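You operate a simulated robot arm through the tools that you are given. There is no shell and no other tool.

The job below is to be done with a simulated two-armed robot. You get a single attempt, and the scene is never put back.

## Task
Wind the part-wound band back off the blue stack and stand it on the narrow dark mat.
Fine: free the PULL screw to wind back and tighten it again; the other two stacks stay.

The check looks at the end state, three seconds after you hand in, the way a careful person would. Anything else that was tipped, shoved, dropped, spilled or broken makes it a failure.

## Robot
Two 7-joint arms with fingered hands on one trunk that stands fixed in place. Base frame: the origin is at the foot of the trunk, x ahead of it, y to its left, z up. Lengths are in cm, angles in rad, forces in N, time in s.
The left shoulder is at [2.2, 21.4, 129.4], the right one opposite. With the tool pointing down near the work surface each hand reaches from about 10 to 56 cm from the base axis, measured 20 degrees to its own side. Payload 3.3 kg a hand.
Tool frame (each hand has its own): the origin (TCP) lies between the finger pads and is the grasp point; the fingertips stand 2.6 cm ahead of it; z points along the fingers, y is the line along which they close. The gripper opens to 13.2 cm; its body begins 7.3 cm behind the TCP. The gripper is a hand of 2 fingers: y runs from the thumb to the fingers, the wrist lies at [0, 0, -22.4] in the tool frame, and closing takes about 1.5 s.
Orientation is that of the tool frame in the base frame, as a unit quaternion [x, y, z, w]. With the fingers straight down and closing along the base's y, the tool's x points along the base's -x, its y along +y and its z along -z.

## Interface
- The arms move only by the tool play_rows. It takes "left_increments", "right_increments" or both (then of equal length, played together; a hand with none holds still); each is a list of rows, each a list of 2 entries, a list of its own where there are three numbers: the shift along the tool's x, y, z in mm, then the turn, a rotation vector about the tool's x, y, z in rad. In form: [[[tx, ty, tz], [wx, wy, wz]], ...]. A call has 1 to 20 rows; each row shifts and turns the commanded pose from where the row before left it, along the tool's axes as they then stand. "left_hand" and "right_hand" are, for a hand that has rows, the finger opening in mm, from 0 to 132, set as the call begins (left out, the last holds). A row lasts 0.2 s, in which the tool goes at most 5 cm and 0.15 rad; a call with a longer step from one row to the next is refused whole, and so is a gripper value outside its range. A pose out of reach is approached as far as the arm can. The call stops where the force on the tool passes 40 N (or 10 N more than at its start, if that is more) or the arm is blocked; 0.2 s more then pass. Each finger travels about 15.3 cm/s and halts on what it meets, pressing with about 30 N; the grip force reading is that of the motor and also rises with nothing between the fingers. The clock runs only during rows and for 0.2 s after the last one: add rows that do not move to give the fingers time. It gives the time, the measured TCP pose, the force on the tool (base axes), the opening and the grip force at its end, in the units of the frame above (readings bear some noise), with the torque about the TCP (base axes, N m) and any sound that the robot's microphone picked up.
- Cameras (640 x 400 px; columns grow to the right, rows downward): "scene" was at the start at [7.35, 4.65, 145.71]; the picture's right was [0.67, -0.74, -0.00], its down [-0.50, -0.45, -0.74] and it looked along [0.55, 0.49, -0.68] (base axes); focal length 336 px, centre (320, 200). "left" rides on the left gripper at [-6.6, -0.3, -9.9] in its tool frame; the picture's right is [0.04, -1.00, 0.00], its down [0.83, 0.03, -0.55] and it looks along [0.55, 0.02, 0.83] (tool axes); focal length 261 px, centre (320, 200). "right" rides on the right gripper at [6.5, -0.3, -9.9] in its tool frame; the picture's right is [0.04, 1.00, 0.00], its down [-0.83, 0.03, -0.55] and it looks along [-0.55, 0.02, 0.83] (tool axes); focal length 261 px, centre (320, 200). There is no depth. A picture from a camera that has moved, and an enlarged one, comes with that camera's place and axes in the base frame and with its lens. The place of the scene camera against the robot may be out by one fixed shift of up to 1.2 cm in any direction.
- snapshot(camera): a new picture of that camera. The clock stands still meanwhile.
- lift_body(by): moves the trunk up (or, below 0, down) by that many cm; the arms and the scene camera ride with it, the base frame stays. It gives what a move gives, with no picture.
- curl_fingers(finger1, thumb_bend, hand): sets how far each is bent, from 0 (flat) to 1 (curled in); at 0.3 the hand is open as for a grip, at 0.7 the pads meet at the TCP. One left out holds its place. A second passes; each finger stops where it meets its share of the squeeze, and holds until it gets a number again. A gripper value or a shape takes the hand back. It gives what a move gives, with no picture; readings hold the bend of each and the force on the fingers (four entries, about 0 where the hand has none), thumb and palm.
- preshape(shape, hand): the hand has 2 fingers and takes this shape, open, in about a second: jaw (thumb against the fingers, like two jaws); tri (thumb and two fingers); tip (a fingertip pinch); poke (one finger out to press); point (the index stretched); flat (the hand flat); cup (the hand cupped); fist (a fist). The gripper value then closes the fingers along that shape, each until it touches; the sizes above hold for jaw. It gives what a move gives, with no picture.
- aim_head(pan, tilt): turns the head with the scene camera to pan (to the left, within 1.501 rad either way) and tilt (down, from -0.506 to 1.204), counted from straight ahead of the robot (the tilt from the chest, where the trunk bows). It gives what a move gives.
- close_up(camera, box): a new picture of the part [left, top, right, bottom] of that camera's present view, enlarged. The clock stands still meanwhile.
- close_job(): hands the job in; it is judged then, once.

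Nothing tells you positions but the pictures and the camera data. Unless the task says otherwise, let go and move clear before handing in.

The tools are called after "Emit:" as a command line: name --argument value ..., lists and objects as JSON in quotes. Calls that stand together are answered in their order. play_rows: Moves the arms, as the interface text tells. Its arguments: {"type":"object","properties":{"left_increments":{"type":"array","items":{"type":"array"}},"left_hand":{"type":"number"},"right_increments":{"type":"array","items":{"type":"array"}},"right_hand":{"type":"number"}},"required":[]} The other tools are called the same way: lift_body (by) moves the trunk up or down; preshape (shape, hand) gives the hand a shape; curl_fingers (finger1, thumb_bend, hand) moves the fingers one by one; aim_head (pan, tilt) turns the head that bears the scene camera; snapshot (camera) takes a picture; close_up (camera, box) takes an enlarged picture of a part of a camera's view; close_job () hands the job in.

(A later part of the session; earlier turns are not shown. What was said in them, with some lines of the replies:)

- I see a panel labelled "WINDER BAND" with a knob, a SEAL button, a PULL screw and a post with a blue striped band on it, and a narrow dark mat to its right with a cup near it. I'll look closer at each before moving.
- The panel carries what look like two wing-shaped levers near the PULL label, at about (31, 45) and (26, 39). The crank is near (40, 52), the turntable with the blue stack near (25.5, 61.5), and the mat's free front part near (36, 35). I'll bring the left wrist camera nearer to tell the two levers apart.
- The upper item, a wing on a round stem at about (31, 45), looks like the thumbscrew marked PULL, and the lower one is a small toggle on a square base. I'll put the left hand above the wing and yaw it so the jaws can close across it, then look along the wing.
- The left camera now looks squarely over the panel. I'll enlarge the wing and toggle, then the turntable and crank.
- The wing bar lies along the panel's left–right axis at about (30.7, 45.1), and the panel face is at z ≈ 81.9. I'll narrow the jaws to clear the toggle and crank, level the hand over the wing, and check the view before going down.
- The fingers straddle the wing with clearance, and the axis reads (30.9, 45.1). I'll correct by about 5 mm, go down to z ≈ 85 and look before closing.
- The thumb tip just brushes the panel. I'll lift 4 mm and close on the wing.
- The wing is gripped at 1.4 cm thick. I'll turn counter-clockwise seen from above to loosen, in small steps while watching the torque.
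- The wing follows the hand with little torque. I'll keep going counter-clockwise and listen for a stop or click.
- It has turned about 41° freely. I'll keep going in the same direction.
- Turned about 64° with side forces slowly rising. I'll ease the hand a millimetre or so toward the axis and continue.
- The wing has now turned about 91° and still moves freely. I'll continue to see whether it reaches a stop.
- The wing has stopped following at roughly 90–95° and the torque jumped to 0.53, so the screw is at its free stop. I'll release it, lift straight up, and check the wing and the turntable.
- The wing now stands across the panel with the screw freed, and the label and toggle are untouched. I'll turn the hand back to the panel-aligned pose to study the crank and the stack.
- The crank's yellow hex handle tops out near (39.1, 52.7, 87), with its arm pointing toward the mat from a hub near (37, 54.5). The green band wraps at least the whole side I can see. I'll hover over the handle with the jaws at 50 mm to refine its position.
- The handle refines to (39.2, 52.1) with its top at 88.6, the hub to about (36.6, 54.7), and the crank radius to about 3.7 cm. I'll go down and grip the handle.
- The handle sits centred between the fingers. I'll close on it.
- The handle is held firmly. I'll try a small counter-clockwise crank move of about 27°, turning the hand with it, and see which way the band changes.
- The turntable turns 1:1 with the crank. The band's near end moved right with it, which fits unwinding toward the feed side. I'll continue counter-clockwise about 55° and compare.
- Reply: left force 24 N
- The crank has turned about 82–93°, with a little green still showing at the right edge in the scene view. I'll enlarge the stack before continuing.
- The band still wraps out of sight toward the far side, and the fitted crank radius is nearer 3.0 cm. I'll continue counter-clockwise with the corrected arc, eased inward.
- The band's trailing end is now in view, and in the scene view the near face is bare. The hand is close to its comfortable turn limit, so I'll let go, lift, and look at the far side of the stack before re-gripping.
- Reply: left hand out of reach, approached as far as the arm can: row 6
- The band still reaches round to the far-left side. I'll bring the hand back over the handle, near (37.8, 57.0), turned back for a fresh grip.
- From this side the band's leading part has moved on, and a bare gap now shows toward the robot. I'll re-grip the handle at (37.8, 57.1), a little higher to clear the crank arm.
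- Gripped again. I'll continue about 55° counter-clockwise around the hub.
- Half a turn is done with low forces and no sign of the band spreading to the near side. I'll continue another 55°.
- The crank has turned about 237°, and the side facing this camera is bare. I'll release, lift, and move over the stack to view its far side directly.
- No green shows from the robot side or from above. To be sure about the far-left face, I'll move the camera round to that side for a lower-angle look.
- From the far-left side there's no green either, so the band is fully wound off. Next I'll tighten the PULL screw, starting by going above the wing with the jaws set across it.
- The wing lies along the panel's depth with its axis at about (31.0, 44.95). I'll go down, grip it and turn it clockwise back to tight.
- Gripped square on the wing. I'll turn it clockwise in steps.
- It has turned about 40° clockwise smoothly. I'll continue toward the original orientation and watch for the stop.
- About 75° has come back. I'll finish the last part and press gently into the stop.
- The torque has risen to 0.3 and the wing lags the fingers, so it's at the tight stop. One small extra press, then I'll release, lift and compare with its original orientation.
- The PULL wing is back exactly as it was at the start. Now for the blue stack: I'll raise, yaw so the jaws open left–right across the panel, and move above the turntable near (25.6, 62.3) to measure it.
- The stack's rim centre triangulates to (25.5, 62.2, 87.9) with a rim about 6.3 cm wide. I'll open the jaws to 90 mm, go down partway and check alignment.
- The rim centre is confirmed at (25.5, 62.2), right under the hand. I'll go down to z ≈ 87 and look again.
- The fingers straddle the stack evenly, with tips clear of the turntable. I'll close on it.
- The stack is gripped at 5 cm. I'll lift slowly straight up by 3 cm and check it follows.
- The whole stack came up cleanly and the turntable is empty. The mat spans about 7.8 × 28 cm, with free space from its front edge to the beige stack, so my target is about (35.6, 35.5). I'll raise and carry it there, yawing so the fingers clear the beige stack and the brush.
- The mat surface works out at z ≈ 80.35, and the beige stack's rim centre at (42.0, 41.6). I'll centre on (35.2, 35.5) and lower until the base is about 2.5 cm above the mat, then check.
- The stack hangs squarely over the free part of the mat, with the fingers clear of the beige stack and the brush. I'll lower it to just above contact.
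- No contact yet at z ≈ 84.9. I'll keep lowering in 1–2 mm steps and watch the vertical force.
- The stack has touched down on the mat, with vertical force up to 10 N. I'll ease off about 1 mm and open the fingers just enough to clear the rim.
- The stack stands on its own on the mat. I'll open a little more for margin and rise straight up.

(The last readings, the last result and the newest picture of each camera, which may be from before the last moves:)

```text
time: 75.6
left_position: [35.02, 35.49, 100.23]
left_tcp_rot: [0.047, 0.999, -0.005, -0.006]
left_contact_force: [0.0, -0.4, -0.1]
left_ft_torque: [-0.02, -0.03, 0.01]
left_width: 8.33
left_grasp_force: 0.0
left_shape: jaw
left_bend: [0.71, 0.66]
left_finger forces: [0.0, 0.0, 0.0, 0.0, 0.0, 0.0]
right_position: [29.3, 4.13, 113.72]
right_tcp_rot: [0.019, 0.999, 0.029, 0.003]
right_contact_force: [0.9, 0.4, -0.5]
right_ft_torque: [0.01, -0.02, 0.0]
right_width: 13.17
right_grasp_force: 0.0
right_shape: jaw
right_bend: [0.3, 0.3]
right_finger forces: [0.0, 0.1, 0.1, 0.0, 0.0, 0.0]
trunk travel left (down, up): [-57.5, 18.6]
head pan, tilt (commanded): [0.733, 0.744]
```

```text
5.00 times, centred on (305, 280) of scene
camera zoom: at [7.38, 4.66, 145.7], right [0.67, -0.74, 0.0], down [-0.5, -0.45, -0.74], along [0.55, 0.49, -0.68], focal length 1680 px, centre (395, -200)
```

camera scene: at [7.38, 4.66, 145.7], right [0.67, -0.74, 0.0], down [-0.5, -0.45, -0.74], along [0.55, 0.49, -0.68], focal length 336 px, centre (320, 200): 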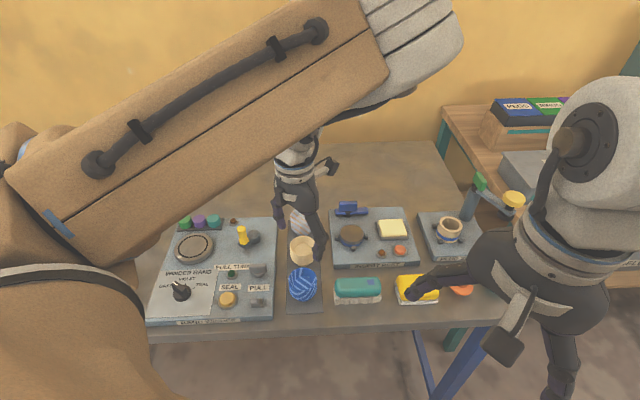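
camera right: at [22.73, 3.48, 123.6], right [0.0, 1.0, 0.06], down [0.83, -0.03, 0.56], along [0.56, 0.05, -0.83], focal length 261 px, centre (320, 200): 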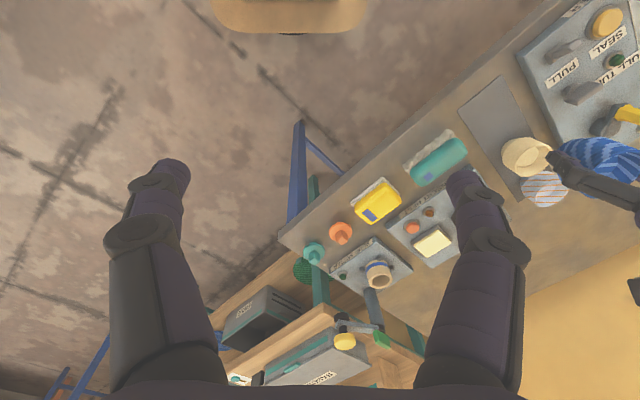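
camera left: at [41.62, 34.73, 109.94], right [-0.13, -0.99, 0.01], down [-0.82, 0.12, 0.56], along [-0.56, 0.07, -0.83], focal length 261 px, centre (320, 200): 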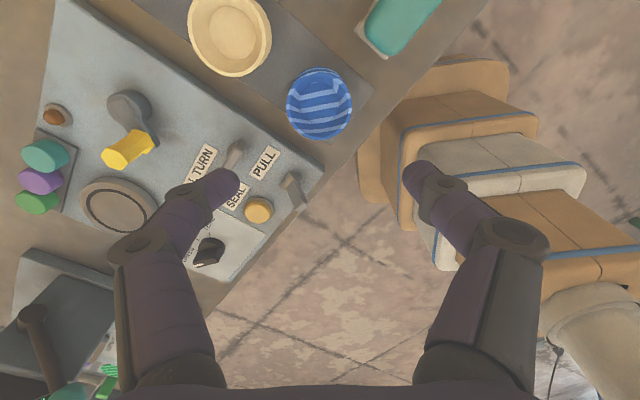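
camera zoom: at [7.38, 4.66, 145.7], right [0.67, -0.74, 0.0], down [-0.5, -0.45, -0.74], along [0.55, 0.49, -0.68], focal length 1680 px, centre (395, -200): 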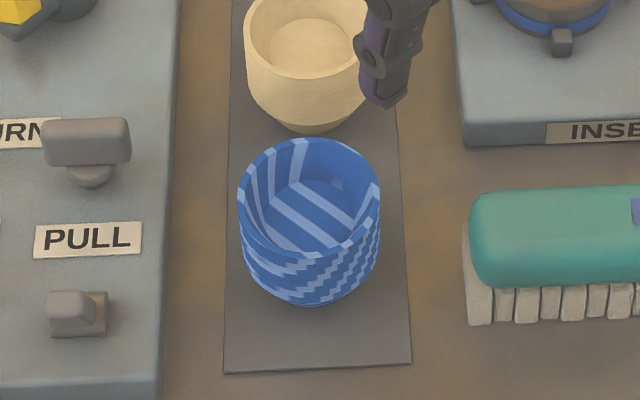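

The blue stack stands upright and fully on the mat, the beige and striped stacks are where they were, and the PULL wing is back in its tight position. I'll move the arm clear and take a last look round.

Emit:
play_rows --left_increments '[[[0, 0, -40], [0, 0, 0]], [[0, 0, -40], [0, 0, 0]], [[30, 20, 0], [0, 0, 0]], [[30, 20, 0], [0, 0, 0]], [[0, 0, 0], [0, 0, 0]], [[0, 0, 0], [0, 0, 0]]]'

Emit:
snapshot --camera "scene"

Emit:
close_up --camera "scene" --box '[200, 200, 360, 330]'

Emit:
snapshot --camera "left"

Emit:
close_up --camera "right" --box '[440, 0, 640, 220]'

```text
time: 77.0
left_position: [29.7, 39.61, 108.58]
left_tcp_rot: [0.057, 0.998, -0.002, -0.002]
left_contact_force: [0.5, 0.5, -0.7]
left_ft_torque: [0.01, -0.02, 0.01]
left_width: 8.34
left_grasp_force: 0.1
left_shape: jaw
left_bend: [0.71, 0.66]
left_finger forces: [0.0, 0.0, 0.0, 0.0, 0.1, 0.1]
right_position: [29.33, 4.05, 113.92]
right_tcp_rot: [0.018, 0.999, 0.029, 0.003]
right_contact_force: [0.0, -0.1, 0.3]
right_ft_torque: [-0.01, 0.02, -0.04]
right_width: 13.15
right_grasp_force: 0.1
right_shape: jaw
right_bend: [0.3, 0.3]
right_finger forces: [0.0, 0.1, 0.0, 0.1, 0.0, 0.0]
trunk travel left (down, up): [-57.5, 18.6]
head pan, tilt (commanded): [0.733, 0.744]
```

```text
taken
camera scene: at [7.35, 4.66, 145.71], right [0.67, -0.74, 0.0], down [-0.5, -0.45, -0.74], along [0.55, 0.49, -0.68], focal length 336 px, centre (320, 200)
```

scene: 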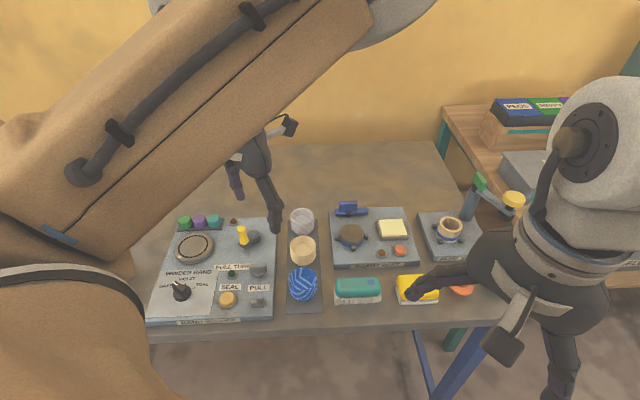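

```text
3.08 times, centred on (280, 265) of scene
camera zoom: at [7.35, 4.66, 145.71], right [0.67, -0.74, 0.0], down [-0.5, -0.45, -0.74], along [0.55, 0.49, -0.68], focal length 1034 px, centre (443, 0)
```

zoom: 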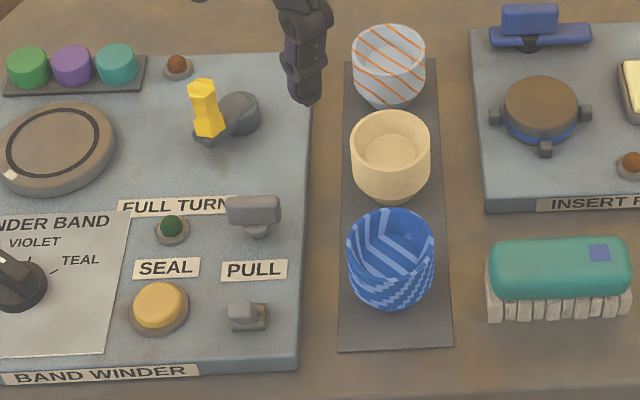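

```text
taken
camera left: at [36.37, 38.78, 118.33], right [-0.15, -0.99, 0.0], down [-0.82, 0.13, 0.56], along [-0.55, 0.08, -0.83], focal length 261 px, centre (320, 200)
```

left: 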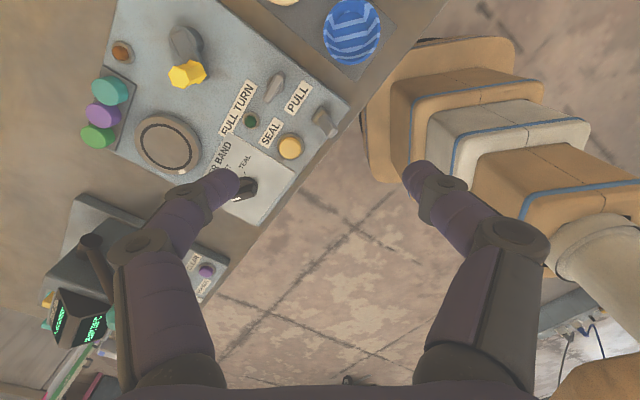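

```text
1.82 times, centred on (540, 110) of right
camera zoom: at [22.7, 3.48, 123.61], right [0.0, 1.0, 0.06], down [0.83, -0.03, 0.56], along [0.56, 0.05, -0.83], focal length 474 px, centre (-80, 364)
```

zoom: 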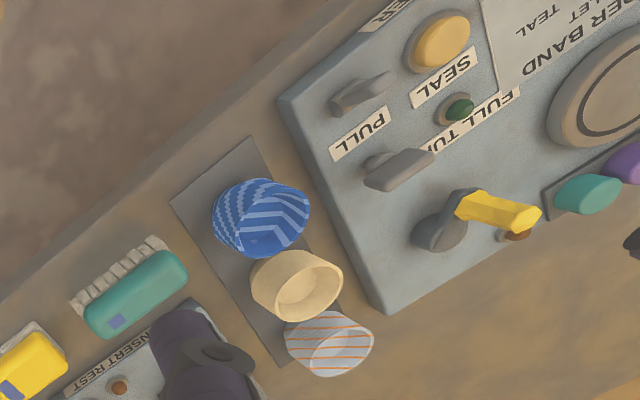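

The final views agree. The turntable is empty, the blue stack stands bare and upright on the mat, and the PULL wing is tightened. The other two stacks, the toggle, the button and the selector look unmoved, and the arm is clear, so I'm handing the job in.

Emit:
close_job

```text
The job is handed in.
```

The band is fully wound off the blue stack, and the stack now stands upright on the free front part of the narrow dark mat. The job is handed in.

- **PULL screw:** I freed it by turning the wing about a quarter turn counter-clockwise. After winding back I turned it clockwise to its stop, and it looks exactly as it did at the start.
- **Winding back:** I turned the crank about 237° counter-clockwise. Pictures from the robot side and the far and left sides of the stack showed no green left. The crank handle stays where that ended, roughly two-thirds of a turn from its start.
- **Everything else:** The beige and striped stacks, the small toggle below the PULL label, the SEAL button and the colour selector look unmoved in the last pictures. The left arm is raised clear of the table.

I took the upper wing as the PULL screw because the lower item beside that label is a toggle on a square base, not a screw.
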